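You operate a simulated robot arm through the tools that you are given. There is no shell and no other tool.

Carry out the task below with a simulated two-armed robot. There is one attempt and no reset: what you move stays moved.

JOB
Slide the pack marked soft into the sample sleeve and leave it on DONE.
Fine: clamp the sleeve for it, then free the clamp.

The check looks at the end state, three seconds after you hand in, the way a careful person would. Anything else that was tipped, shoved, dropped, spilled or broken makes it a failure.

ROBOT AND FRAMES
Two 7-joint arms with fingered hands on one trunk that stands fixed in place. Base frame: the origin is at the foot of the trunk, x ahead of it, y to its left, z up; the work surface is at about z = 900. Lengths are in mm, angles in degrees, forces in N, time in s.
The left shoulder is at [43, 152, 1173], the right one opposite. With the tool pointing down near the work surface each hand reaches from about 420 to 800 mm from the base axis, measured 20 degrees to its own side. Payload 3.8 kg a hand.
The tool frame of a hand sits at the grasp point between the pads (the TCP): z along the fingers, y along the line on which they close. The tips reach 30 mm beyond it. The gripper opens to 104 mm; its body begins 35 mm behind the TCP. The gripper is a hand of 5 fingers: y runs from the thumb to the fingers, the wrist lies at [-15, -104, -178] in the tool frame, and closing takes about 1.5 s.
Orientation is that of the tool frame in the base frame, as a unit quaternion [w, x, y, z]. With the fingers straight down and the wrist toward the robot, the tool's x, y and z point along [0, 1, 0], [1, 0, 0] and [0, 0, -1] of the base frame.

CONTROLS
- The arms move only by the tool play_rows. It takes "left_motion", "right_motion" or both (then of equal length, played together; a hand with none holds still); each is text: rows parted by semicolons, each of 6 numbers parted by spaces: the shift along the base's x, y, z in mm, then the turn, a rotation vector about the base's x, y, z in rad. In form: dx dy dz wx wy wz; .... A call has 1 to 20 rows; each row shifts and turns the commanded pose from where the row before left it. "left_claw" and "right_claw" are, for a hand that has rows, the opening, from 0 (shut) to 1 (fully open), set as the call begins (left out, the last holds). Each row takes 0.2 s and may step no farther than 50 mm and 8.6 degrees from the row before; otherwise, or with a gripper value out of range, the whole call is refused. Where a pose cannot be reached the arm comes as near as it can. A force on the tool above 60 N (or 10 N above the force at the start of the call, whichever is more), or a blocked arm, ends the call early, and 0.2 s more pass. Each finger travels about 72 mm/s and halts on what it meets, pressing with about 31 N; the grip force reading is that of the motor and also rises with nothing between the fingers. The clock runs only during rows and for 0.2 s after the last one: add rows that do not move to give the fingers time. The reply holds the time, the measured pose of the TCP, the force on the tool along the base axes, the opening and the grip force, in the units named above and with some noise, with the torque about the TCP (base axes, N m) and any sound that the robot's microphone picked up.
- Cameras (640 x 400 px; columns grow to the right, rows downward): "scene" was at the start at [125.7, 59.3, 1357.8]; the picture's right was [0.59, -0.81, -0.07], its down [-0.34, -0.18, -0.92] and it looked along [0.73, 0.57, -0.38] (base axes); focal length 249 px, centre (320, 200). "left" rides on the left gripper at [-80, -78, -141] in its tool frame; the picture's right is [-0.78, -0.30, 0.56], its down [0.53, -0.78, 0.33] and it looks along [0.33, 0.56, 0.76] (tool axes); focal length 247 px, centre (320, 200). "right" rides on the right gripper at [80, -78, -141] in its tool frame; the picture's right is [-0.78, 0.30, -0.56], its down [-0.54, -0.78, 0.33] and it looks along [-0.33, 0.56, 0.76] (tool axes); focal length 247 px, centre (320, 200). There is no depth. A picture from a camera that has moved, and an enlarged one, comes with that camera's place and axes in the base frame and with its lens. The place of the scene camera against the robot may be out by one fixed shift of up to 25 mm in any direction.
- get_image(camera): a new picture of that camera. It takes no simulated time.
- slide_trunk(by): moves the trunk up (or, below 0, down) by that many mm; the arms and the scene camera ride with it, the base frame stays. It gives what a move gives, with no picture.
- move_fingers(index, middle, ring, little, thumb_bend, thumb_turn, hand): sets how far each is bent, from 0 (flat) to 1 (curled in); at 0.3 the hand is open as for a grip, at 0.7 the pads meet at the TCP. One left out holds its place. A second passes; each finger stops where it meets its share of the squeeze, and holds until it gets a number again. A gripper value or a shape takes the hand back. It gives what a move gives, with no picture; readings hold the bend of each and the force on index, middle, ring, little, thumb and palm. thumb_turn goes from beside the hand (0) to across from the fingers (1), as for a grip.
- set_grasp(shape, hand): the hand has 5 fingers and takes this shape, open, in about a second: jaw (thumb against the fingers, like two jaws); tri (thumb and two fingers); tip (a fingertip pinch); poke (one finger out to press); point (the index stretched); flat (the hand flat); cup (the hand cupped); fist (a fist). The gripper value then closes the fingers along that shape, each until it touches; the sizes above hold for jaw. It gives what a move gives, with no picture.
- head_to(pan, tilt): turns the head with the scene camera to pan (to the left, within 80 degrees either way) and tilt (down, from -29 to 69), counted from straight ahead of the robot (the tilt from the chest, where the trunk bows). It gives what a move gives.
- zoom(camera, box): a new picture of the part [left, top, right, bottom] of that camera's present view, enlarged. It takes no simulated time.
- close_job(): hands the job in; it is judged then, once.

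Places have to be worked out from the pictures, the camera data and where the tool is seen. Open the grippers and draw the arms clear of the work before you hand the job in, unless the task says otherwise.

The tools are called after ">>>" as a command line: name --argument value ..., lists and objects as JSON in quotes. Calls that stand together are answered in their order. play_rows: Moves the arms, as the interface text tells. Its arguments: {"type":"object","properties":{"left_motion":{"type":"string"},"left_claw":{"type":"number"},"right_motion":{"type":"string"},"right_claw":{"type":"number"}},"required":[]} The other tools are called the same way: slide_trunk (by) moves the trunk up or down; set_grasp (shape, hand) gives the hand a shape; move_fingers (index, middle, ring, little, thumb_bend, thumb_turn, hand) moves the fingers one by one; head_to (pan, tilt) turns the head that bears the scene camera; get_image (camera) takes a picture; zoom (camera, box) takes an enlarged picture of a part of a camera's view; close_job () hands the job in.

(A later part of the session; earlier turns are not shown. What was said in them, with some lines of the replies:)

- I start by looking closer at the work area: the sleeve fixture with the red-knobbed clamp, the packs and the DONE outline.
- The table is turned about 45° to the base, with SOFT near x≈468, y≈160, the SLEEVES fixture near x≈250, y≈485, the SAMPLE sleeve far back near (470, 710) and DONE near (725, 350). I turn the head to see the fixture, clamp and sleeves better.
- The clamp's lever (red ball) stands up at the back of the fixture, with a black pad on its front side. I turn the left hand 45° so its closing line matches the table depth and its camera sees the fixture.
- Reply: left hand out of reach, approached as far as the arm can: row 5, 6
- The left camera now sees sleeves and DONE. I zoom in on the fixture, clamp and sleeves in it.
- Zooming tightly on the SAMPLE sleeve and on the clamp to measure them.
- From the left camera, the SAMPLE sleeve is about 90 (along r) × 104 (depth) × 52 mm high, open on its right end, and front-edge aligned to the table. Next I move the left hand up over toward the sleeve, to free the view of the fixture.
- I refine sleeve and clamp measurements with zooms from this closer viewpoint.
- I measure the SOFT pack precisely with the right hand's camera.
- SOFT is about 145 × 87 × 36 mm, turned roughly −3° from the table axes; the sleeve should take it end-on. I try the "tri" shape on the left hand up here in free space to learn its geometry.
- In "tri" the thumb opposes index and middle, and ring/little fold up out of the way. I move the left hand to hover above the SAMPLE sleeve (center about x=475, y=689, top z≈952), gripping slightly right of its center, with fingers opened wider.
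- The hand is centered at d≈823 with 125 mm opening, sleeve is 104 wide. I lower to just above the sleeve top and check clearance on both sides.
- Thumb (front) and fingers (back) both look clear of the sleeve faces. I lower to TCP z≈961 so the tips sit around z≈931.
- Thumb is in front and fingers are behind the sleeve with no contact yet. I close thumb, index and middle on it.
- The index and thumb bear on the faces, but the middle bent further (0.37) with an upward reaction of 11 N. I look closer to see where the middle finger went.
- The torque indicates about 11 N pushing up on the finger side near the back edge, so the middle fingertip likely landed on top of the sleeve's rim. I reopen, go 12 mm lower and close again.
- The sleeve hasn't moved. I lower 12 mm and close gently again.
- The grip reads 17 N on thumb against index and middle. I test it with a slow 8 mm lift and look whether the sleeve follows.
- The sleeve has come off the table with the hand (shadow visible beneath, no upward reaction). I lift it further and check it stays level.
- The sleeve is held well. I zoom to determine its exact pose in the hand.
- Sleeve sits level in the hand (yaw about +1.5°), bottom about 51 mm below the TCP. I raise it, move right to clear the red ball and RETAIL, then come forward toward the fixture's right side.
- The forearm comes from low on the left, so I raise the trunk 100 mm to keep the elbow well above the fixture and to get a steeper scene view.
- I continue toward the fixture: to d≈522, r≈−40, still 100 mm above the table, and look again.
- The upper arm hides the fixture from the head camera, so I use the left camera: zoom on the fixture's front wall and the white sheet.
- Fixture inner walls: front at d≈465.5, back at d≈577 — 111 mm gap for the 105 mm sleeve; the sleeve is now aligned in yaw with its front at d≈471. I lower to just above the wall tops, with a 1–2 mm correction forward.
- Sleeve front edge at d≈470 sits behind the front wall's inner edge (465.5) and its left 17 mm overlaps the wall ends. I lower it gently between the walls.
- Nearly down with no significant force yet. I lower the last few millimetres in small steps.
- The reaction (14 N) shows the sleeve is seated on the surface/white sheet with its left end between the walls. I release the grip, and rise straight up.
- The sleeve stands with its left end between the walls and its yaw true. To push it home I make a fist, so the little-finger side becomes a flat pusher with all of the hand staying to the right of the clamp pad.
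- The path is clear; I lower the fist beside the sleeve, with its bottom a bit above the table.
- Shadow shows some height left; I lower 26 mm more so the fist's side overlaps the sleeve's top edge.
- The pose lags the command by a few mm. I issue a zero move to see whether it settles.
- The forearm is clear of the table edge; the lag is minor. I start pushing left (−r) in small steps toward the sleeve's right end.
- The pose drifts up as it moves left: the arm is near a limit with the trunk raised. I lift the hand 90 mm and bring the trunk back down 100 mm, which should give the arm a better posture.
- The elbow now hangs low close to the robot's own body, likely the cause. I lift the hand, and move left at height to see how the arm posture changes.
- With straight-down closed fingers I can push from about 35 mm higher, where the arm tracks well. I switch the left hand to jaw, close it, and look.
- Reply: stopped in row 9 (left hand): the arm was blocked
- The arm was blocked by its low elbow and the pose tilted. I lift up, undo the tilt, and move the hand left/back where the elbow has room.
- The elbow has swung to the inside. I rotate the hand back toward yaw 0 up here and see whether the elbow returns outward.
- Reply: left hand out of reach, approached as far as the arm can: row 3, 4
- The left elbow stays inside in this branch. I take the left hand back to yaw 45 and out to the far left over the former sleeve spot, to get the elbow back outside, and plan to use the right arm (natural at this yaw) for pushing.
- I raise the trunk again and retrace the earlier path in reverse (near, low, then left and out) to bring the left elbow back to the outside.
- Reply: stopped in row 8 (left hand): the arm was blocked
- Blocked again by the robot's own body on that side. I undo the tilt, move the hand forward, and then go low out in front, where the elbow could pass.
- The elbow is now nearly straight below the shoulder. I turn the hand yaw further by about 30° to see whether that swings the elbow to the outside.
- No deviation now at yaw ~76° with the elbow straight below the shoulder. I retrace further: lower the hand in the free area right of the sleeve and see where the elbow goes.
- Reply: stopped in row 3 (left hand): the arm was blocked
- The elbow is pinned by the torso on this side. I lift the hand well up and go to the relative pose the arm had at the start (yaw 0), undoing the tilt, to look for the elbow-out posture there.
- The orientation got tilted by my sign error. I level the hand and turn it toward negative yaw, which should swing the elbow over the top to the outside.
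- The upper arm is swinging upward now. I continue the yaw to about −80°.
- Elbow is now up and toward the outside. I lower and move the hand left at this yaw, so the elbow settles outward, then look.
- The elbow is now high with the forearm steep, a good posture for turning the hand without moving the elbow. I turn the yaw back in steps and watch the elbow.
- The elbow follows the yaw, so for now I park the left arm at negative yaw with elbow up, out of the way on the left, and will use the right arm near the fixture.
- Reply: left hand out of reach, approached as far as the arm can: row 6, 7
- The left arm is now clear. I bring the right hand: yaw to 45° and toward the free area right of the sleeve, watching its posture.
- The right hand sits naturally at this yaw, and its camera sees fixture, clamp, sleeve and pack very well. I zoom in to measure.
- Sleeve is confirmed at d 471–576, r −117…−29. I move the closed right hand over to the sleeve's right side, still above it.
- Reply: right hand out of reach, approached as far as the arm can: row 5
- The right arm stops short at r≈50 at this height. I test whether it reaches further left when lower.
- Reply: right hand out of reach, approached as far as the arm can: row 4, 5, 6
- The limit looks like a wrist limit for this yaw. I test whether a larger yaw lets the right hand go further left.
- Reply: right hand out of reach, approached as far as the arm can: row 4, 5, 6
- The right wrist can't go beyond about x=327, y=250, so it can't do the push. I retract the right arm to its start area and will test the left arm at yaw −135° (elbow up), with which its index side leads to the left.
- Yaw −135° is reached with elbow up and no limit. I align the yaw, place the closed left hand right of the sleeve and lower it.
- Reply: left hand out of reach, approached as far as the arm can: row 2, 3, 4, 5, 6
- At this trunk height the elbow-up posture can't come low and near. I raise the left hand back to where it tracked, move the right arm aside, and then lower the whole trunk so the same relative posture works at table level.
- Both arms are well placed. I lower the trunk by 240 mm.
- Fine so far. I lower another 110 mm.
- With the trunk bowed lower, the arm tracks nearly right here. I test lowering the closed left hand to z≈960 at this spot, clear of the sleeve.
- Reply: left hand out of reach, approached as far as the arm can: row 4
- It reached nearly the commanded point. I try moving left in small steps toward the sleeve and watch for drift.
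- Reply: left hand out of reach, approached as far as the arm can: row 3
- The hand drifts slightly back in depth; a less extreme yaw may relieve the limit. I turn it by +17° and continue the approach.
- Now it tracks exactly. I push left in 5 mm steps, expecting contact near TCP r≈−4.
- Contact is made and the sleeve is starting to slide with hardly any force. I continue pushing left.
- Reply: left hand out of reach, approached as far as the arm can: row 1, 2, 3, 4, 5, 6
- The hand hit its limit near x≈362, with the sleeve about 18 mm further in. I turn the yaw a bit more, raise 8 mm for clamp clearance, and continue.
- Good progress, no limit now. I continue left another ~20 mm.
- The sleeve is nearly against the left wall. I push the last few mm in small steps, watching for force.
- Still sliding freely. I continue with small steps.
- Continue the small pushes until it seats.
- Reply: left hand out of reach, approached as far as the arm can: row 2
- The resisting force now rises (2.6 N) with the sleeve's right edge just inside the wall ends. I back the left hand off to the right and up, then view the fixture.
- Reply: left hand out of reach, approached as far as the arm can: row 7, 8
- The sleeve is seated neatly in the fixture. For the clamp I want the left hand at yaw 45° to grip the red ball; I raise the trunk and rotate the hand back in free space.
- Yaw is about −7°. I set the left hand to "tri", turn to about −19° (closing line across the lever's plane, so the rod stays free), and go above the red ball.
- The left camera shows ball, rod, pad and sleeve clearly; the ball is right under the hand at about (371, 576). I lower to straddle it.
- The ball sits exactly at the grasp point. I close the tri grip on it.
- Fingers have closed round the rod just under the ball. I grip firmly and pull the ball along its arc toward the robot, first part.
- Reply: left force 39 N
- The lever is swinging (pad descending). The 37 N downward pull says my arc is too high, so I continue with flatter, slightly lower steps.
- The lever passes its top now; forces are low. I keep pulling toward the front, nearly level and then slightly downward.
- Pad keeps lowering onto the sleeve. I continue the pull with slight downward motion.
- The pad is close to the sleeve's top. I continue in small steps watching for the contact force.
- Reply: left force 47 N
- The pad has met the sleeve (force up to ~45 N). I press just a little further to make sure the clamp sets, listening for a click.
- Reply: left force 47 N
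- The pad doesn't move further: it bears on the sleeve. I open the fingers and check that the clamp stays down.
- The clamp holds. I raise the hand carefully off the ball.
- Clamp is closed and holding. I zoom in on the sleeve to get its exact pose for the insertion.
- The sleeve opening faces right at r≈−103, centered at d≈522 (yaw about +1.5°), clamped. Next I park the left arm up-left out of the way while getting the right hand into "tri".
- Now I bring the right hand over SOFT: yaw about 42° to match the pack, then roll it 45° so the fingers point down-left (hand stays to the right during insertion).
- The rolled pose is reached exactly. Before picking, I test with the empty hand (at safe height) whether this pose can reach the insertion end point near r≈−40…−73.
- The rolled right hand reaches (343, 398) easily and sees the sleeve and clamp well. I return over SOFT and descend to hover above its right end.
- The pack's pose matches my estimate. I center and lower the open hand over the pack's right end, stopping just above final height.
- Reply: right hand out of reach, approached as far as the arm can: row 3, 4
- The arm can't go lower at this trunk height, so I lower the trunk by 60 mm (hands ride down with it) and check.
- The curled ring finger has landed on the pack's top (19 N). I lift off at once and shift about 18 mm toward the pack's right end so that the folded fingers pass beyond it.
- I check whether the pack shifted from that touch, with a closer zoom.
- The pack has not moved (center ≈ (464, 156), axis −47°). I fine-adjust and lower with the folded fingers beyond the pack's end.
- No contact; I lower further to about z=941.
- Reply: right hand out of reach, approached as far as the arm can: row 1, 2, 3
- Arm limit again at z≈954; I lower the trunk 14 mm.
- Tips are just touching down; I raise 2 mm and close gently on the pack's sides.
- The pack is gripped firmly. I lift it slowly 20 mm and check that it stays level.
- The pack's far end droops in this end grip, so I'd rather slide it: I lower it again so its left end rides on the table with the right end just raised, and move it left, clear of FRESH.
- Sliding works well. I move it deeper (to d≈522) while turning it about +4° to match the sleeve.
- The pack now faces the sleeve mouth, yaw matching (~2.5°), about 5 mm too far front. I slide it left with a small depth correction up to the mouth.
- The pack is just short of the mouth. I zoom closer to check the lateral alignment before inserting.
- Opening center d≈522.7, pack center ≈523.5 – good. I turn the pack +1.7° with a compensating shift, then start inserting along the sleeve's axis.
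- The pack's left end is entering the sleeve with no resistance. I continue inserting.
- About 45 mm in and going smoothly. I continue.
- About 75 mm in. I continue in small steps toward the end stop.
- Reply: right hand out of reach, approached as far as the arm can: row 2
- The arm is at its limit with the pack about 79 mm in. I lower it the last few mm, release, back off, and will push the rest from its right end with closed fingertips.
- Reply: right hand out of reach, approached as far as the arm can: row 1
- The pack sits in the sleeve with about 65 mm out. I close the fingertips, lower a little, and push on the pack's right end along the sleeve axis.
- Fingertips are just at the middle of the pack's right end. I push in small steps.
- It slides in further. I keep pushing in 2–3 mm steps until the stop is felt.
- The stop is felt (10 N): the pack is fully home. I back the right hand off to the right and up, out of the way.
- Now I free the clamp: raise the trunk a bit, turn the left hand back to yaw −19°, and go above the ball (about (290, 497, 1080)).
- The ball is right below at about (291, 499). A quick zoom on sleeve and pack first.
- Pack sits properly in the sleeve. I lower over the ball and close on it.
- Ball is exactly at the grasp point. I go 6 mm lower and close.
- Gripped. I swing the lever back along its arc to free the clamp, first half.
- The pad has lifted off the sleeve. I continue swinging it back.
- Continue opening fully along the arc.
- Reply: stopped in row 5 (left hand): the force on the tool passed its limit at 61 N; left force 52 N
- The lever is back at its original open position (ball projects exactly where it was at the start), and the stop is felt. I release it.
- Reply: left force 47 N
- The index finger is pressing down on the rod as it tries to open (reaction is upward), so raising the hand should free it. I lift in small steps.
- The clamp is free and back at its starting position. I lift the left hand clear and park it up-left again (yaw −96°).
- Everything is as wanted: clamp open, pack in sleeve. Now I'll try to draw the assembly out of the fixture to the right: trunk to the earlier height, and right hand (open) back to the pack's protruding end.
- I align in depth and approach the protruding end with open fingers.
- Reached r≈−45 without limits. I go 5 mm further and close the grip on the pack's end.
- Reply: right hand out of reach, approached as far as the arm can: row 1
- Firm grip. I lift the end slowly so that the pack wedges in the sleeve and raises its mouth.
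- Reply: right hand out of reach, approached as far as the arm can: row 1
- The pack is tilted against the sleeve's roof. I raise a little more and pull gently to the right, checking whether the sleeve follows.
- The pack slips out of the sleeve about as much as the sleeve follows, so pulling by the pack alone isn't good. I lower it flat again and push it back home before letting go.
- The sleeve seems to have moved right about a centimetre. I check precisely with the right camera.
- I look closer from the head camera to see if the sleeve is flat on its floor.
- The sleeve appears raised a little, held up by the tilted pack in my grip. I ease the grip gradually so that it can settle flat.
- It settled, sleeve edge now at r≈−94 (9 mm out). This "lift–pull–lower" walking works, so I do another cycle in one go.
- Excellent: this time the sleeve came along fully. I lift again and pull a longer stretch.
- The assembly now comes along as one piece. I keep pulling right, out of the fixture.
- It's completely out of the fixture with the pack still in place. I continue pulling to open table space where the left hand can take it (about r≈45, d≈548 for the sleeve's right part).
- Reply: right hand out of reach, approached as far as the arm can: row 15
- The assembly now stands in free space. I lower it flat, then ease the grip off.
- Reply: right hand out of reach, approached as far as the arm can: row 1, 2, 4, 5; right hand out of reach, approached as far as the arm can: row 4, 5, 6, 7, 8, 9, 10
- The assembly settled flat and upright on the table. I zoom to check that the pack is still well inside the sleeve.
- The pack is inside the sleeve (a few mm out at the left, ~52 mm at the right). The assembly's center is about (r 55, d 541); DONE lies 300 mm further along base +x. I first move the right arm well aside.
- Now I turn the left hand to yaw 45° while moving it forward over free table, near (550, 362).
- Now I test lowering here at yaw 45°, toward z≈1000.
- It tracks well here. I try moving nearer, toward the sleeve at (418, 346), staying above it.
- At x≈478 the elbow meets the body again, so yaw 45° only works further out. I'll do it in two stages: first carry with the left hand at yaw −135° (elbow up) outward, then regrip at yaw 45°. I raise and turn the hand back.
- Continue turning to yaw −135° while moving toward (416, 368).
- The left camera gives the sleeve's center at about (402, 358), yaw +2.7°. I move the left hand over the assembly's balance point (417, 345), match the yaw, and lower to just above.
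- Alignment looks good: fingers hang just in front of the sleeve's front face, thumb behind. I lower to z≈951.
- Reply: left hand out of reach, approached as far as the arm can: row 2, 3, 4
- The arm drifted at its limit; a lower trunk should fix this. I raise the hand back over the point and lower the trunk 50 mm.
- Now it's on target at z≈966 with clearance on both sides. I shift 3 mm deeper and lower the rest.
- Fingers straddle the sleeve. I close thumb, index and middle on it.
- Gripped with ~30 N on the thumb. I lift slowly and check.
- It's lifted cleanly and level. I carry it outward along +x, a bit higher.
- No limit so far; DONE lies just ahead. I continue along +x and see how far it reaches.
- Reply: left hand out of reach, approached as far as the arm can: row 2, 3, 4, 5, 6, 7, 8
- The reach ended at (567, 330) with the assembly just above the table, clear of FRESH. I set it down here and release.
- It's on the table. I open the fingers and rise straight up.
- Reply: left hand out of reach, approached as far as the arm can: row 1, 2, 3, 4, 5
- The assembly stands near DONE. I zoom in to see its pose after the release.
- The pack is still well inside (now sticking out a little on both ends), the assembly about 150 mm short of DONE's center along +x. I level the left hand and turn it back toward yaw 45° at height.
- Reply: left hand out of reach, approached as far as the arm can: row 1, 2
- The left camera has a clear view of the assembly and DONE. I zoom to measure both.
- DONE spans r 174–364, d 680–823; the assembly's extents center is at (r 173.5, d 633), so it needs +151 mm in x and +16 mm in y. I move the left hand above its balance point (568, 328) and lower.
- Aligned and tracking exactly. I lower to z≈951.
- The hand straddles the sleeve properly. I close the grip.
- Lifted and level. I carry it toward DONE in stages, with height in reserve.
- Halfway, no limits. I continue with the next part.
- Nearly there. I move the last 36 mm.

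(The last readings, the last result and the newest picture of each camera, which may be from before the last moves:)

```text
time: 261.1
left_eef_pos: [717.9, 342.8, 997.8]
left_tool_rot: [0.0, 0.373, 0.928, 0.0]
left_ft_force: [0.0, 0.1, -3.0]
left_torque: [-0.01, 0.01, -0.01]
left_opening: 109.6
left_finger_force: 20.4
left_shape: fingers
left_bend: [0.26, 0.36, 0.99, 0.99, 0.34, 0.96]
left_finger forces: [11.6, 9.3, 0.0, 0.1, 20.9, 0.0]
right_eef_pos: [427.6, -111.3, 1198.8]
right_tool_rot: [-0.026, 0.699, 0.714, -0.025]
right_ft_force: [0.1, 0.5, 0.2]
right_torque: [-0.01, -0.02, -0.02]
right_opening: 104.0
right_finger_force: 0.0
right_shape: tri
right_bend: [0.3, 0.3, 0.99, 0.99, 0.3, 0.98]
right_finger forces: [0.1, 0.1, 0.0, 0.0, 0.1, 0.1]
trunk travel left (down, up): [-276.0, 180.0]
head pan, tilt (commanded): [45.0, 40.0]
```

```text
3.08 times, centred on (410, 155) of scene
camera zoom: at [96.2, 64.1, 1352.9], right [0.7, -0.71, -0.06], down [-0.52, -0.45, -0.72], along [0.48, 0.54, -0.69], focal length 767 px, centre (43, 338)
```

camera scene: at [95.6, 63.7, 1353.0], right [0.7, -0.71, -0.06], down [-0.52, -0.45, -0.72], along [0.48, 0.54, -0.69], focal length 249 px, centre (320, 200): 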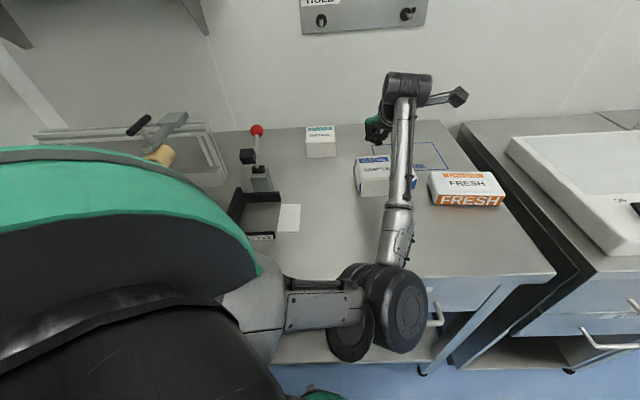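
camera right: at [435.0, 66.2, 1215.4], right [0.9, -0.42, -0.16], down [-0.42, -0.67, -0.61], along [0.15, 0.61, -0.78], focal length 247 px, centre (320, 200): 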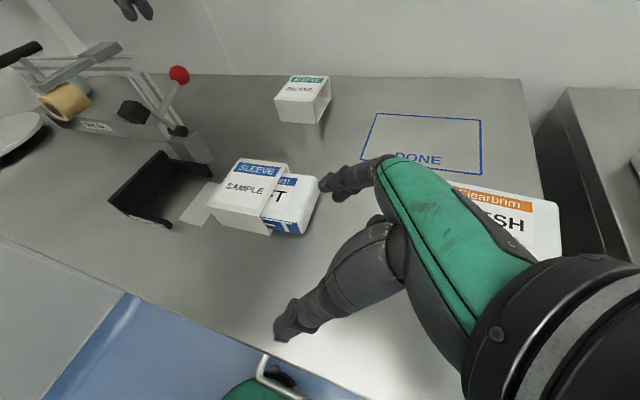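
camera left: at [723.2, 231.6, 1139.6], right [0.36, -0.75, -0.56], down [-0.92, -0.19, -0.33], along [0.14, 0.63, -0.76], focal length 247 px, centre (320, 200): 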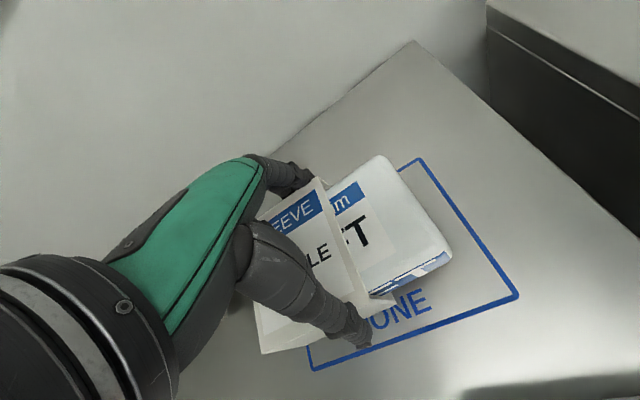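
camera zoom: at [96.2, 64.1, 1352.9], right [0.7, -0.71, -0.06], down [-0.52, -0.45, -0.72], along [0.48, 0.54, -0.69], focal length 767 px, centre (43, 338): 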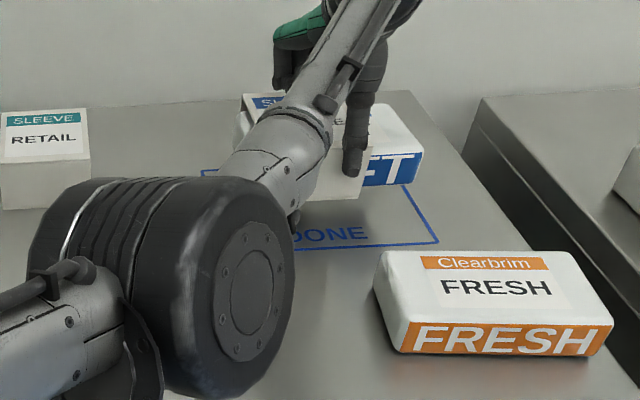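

The assembly is now centered over DONE (r≈268, d≈749). I lower it gently.

>>> play_rows --left_motion "1 1 -8 0 0 0;0 0 -10 0 0 0;0 0 -10 0 0 0;0 0 -7 0 0 0;0 0 0 0 0 0"

>>> get_image --camera "left"

```text
time: 262.3
left_eef_pos: [719.4, 343.0, 962.6]
left_tool_rot: [0.0, 0.374, 0.928, -0.001]
left_ft_force: [0.0, 0.7, -3.5]
left_torque: [-0.04, 0.01, 0.03]
left_opening: 109.7
left_finger_force: 20.6
left_shape: fingers
left_bend: [0.26, 0.36, 0.99, 0.99, 0.34, 0.96]
left_finger forces: [11.4, 9.4, 0.1, 0.1, 20.9, 0.0]
right_eef_pos: [426.4, -113.3, 1199.1]
right_tool_rot: [-0.026, 0.7, 0.714, -0.025]
right_ft_force: [0.4, -0.4, 0.7]
right_torque: [0.01, 0.02, -0.01]
right_opening: 103.6
right_finger_force: 0.0
right_shape: tri
right_bend: [0.3, 0.3, 0.99, 0.99, 0.3, 0.98]
right_finger forces: [0.1, 0.0, 0.0, 0.1, 0.0, 0.0]
trunk travel left (down, up): [-276.0, 180.0]
head pan, tilt (commanded): [45.0, 40.0]
```

```text
taken
camera left: at [723.8, 232.2, 1104.2], right [0.35, -0.75, -0.56], down [-0.92, -0.19, -0.33], along [0.14, 0.63, -0.76], focal length 247 px, centre (320, 200)
```

left: 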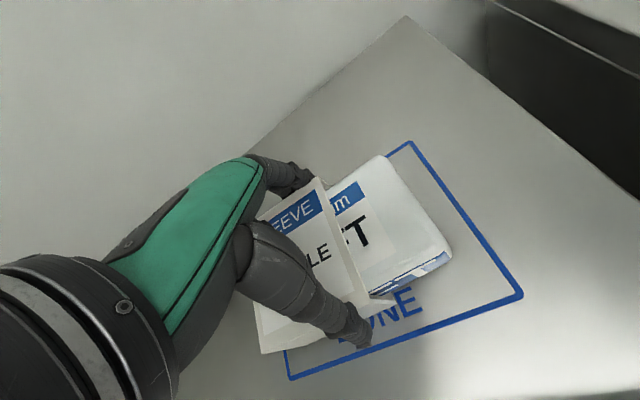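

About 8 mm to go and well inside the outline. I set it down.

>>> play_rows --left_motion "0 0 -4 0 0 0;0 0 -3 0 0 0;0 0 -2 0 0 0;0 0 0 0 0 0"

```text
time: 263.3
left_eef_pos: [718.8, 344.1, 958.0]
left_tool_rot: [0.003, 0.372, 0.928, 0.003]
left_ft_force: [2.7, 2.9, 16.0]
left_torque: [-0.56, 0.44, 0.02]
left_opening: 110.0
left_finger_force: 26.7
left_shape: fingers
left_bend: [0.26, 0.36, 0.99, 0.99, 0.33, 0.97]
left_finger forces: [14.0, 9.9, 0.0, 0.0, 29.6, 0.1]
right_eef_pos: [425.3, -112.2, 1200.3]
right_tool_rot: [-0.026, 0.699, 0.714, -0.024]
right_ft_force: [0.0, 0.7, 0.4]
right_torque: [0.0, -0.01, 0.02]
right_opening: 103.8
right_finger_force: 0.1
right_shape: tri
right_bend: [0.3, 0.3, 0.99, 0.99, 0.3, 0.98]
right_finger forces: [0.0, 0.0, 0.0, 0.0, 0.0, 0.0]
trunk travel left (down, up): [-276.0, 180.0]
head pan, tilt (commanded): [45.0, 40.0]
```

It rests on the table (16 N). I release, opening wide.

>>> move_fingers --hand "left" --index 0.16 --middle 0.14 --thumb_bend 0.16

>>> get_image --camera "left"

```text
time: 264.3
left_eef_pos: [718.6, 344.1, 954.7]
left_tool_rot: [-0.001, 0.373, 0.928, 0.001]
left_ft_force: [-0.1, -0.1, -0.5]
left_torque: [0.01, -0.01, 0.01]
left_opening: 134.9
left_finger_force: 0.1
left_shape: fingers
left_bend: [0.16, 0.14, 0.99, 0.99, 0.16, 0.94]
left_finger forces: [0.0, 0.1, 0.0, 0.1, 0.0, 0.0]
right_eef_pos: [427.0, -113.3, 1198.1]
right_tool_rot: [-0.026, 0.699, 0.714, -0.025]
right_ft_force: [-0.7, 0.5, 0.1]
right_torque: [-0.02, -0.01, -0.02]
right_opening: 103.9
right_finger_force: 0.1
right_shape: tri
right_bend: [0.3, 0.3, 0.99, 0.99, 0.3, 0.98]
right_finger forces: [0.1, 0.0, 0.0, 0.0, 0.1, 0.1]
trunk travel left (down, up): [-276.0, 180.0]
head pan, tilt (commanded): [45.0, 40.0]
```

```text
taken
camera left: at [723.7, 232.3, 1095.7], right [0.36, -0.75, -0.56], down [-0.92, -0.19, -0.33], along [0.14, 0.63, -0.76], focal length 247 px, centre (320, 200)
```

left: 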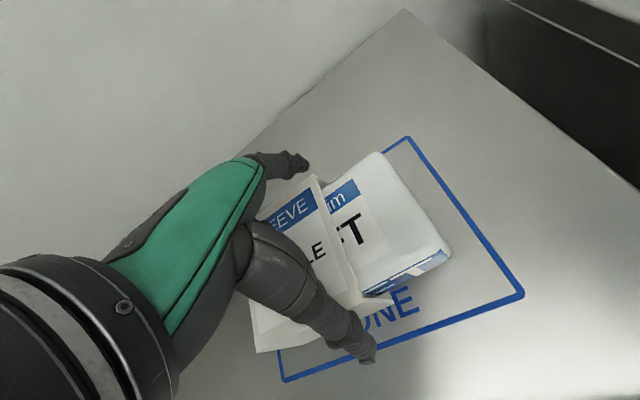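

Released cleanly. I rise straight up in small steps and check for drift.

>>> play_rows --left_motion "0 0 8 0 0 0;0 0 12 0 0 0;0 0 15 0 0 0;0 0 15 0 0 0;0 0 0 0 0 0"

>>> get_image --camera "left"

```text
time: 265.5
left_eef_pos: [718.3, 343.2, 1004.5]
left_tool_rot: [0.0, 0.373, 0.928, 0.0]
left_ft_force: [0.0, 0.2, 0.1]
left_torque: [0.04, 0.01, -0.03]
left_opening: 134.5
left_finger_force: 0.0
left_shape: fingers
left_bend: [0.16, 0.14, 0.99, 0.99, 0.16, 0.94]
left_finger forces: [0.0, 0.0, 0.1, 0.0, 0.0, 0.0]
right_eef_pos: [427.2, -112.8, 1198.2]
right_tool_rot: [-0.026, 0.699, 0.714, -0.024]
right_ft_force: [-0.4, -0.2, -0.2]
right_torque: [0.03, 0.0, 0.01]
right_opening: 103.6
right_finger_force: 0.1
right_shape: tri
right_bend: [0.3, 0.3, 0.99, 0.99, 0.3, 0.98]
right_finger forces: [0.1, 0.1, 0.0, 0.0, 0.0, 0.1]
trunk travel left (down, up): [-276.0, 180.0]
head pan, tilt (commanded): [45.0, 40.0]
```

```text
taken
camera left: at [723.8, 231.7, 1146.0], right [0.36, -0.75, -0.56], down [-0.92, -0.19, -0.33], along [0.14, 0.63, -0.76], focal length 247 px, centre (320, 200)
```

left: 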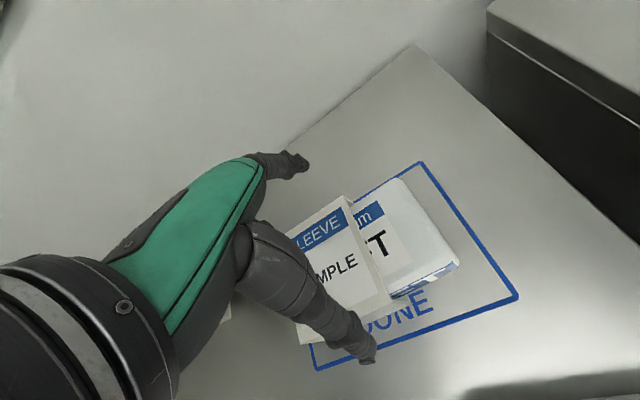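

The assembly sits inside the DONE outline. I raise further and draw the left arm back.

>>> play_rows --left_motion "0 0 25 0 0 0;0 0 30 0 0 0;0 0 35 0 0 0;-10 0 35 0 0 0;-20 2 30 0 0 0;-25 3 20 0 0 0;-25 3 10 0 0 0;-25 3 0 0 0 0;-25 3 0 0 0 0;-25 3 0 0 0 0;0 0 0 0 0 0"

>>> get_image --camera "left"

>>> get_image --camera "scene"

```text
time: 267.9
left_eef_pos: [565.3, 360.5, 1187.8]
left_tool_rot: [-0.001, 0.373, 0.928, 0.0]
left_ft_force: [0.8, -0.6, -0.2]
left_torque: [-0.03, 0.0, 0.02]
left_opening: 134.3
left_finger_force: 0.1
left_shape: fingers
left_bend: [0.16, 0.14, 0.99, 0.99, 0.16, 0.94]
left_finger forces: [0.1, 0.0, 0.0, 0.0, 0.0, 0.0]
right_eef_pos: [427.0, -111.7, 1198.0]
right_tool_rot: [-0.026, 0.699, 0.715, -0.025]
right_ft_force: [0.0, -0.1, 0.0]
right_torque: [-0.02, 0.0, 0.01]
right_opening: 103.4
right_finger_force: 0.1
right_shape: tri
right_bend: [0.3, 0.3, 0.99, 0.99, 0.3, 0.98]
right_finger forces: [0.0, 0.0, 0.0, 0.0, 0.1, 0.1]
trunk travel left (down, up): [-276.0, 180.0]
head pan, tilt (commanded): [45.0, 40.0]
```

```text
taken
camera left: at [569.5, 249.2, 1330.3], right [0.36, -0.75, -0.56], down [-0.92, -0.19, -0.33], along [0.14, 0.63, -0.76], focal length 247 px, centre (320, 200)
```

left: 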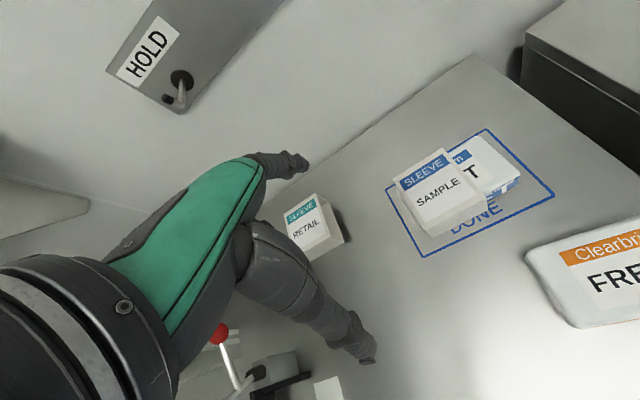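

```text
taken
camera scene: at [96.0, 63.7, 1352.9], right [0.7, -0.71, -0.06], down [-0.52, -0.45, -0.72], along [0.48, 0.54, -0.69], focal length 249 px, centre (320, 200)
```

scene: 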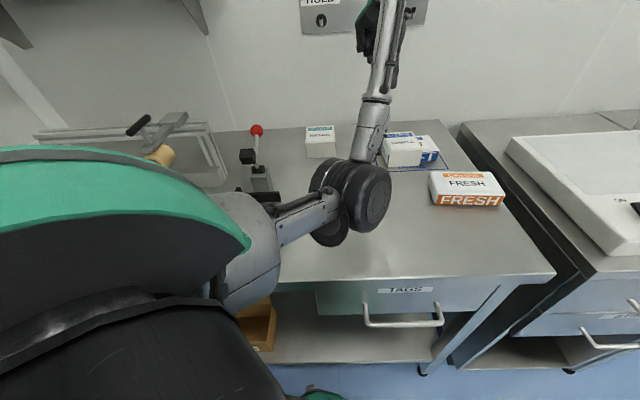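

I zoom in for a final check of the placement within the outline and the state of the pack in the sleeve.

>>> zoom --camera "left" --box '[370, 110, 570, 270]'

>>> zoom --camera "left" --box '[200, 180, 420, 400]'

```text
2.50 times, centred on (470, 190) of left
camera zoom: at [569.5, 249.2, 1330.3], right [0.36, -0.75, -0.56], down [-0.92, -0.19, -0.33], along [0.14, 0.63, -0.76], focal length 617 px, centre (-55, 225)
```

zoom: 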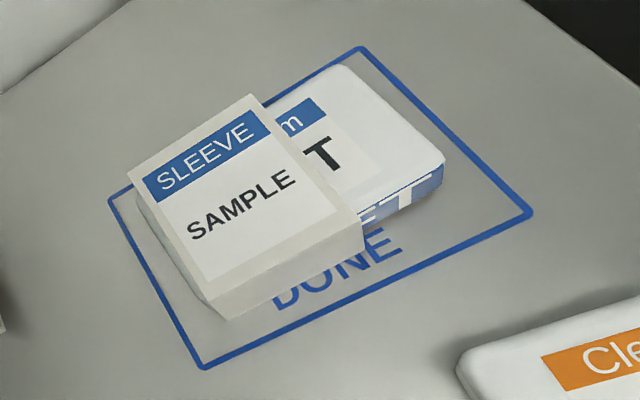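

```text
1.82 times, centred on (310, 290) of left
camera zoom: at [569.5, 249.2, 1330.3], right [0.36, -0.75, -0.56], down [-0.92, -0.19, -0.33], along [0.14, 0.63, -0.76], focal length 449 px, centre (338, 36)
```

zoom: 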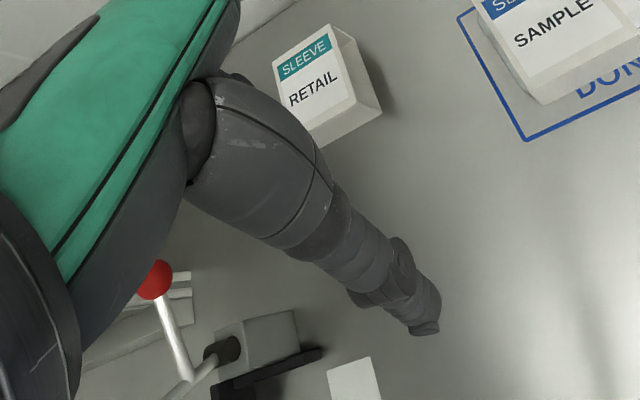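

Everything is inside the outline, with RETAIL, FRESH and the open clamp untouched. I draw the left arm further back and up, and open both hands.

>>> play_rows --left_motion "-12 5 8 0 0 0;-15 6 10 0 0 0;-15 6 10 0 0 0;-15 6 10 0 0 0;-15 6 10 0 0 0;-15 6 10 0 0 0;-15 6 8 0 0 0;-10 5 5 0 0 0;0 0 0 0 0 0"

>>> set_grasp --hand "left" --shape "jaw"

>>> set_grasp --hand "right" --shape "jaw"

>>> get_image --camera "scene"

>>> get_image --camera "left"

```text
time: 269.9
left_eef_pos: [452.5, 406.8, 1259.8]
left_tool_rot: [0.0, 0.373, 0.928, 0.0]
left_ft_force: [-0.4, 0.1, -0.2]
left_torque: [0.0, -0.01, 0.02]
left_opening: 134.4
left_finger_force: 0.0
left_shape: fingers
left_bend: [0.16, 0.14, 0.99, 0.99, 0.16, 0.94]
left_finger forces: [0.0, 0.0, 0.0, 0.0, 0.0, 0.0]
right_eef_pos: [427.7, -113.1, 1198.1]
right_tool_rot: [-0.026, 0.699, 0.714, -0.025]
right_ft_force: [-0.1, 0.8, 0.1]
right_torque: [-0.01, -0.02, 0.01]
right_opening: 103.9
right_finger_force: 0.1
right_shape: tri
right_bend: [0.3, 0.3, 0.99, 0.99, 0.3, 0.98]
right_finger forces: [0.0, 0.0, 0.1, 0.1, 0.0, 0.1]
trunk travel left (down, up): [-276.0, 180.0]
head pan, tilt (commanded): [45.0, 40.0]
```

```text
time: 270.8
left_eef_pos: [452.5, 406.6, 1259.5]
left_tool_rot: [0.0, 0.374, 0.928, 0.0]
left_ft_force: [0.4, 0.2, 0.9]
left_torque: [0.01, 0.0, 0.06]
left_opening: 103.5
left_finger_force: 0.1
left_shape: jaw
left_bend: [0.3, 0.3, 0.3, 0.3, 0.3, 0.97]
left_finger forces: [0.0, 0.0, 0.1, 0.0, 0.0, 0.0]
right_eef_pos: [425.8, -112.9, 1198.8]
right_tool_rot: [-0.026, 0.699, 0.714, -0.025]
right_ft_force: [0.2, -0.1, -0.4]
right_torque: [-0.01, 0.0, 0.02]
right_opening: 104.1
right_finger_force: 0.1
right_shape: tri
right_bend: [0.3, 0.3, 0.99, 0.99, 0.3, 0.98]
right_finger forces: [0.0, 0.0, 0.1, 0.0, 0.0, 0.1]
trunk travel left (down, up): [-276.0, 180.0]
head pan, tilt (commanded): [45.0, 40.0]
```

```text
time: 271.7
left_eef_pos: [452.2, 407.5, 1261.4]
left_tool_rot: [0.0, 0.373, 0.928, 0.0]
left_ft_force: [-0.2, 0.1, 1.2]
left_torque: [0.02, -0.01, -0.03]
left_opening: 104.0
left_finger_force: 0.2
left_shape: jaw
left_bend: [0.3, 0.3, 0.3, 0.3, 0.3, 0.97]
left_finger forces: [0.0, 0.0, 0.1, 0.1, 0.0, 0.0]
right_eef_pos: [425.4, -113.0, 1198.8]
right_tool_rot: [-0.026, 0.699, 0.714, -0.025]
right_ft_force: [0.3, 0.0, 0.2]
right_torque: [0.03, 0.0, 0.03]
right_opening: 104.0
right_finger_force: 0.2
right_shape: jaw
right_bend: [0.3, 0.3, 0.3, 0.3, 0.3, 0.98]
right_finger forces: [0.1, 0.0, 0.0, 0.1, 0.0, 0.0]
trunk travel left (down, up): [-276.0, 180.0]
head pan, tilt (commanded): [45.0, 40.0]
```

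```text
taken
camera scene: at [95.7, 63.8, 1353.0], right [0.7, -0.71, -0.06], down [-0.52, -0.45, -0.72], along [0.48, 0.54, -0.69], focal length 249 px, centre (320, 200)
```

scene: 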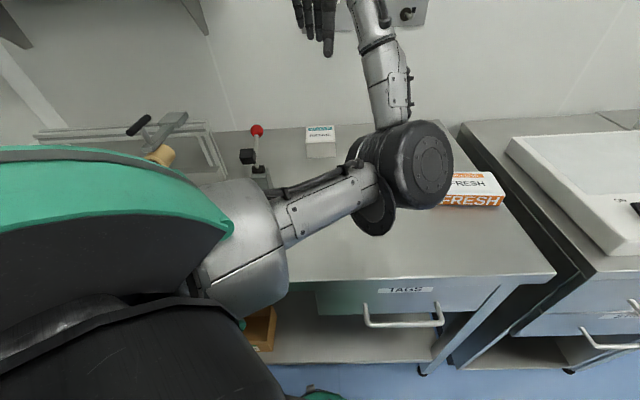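

```text
taken
camera left: at [457.4, 295.3, 1402.1], right [0.36, -0.75, -0.56], down [-0.92, -0.19, -0.33], along [0.14, 0.63, -0.76], focal length 247 px, centre (320, 200)
```

left: 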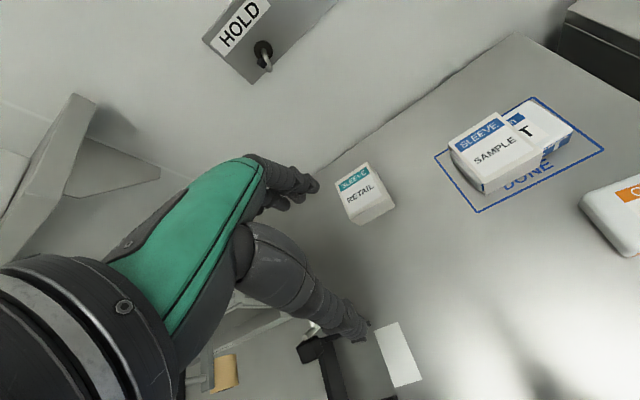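

Both hands are open and well above the work. SOFT is in the SAMPLE sleeve inside DONE, the clamp is back open, and nothing else has been disturbed. I hand the job in.

>>> close_job

```text
The job is handed in.
```

The pack marked SOFT is in the SAMPLE sleeve, and the two are lying inside the DONE outline. The job is handed in. The check hadn't returned a result when I wrote this.

- **Clamping:** I seated the empty sleeve in the SLEEVES fixture and closed the clamp on it. I then slid the pack in until it hit the end stop and swung the clamp back to its open position.
- **Fit in the sleeve:** The sleeve is shorter than the pack, so the pack sticks out at both ends: about 5 mm on the left and about 52 mm on the right.
- **Handling:** While I set the assembly down between moves, its right end dropped about 25 mm from the right hand onto the table. Earlier, a curled finger also pressed on the pack's top with about 19 N. I saw no damage or shift from either.
- **Everything else:** RETAIL and FRESH look undisturbed. Both hands are open, and both arms are raised clear of the work.
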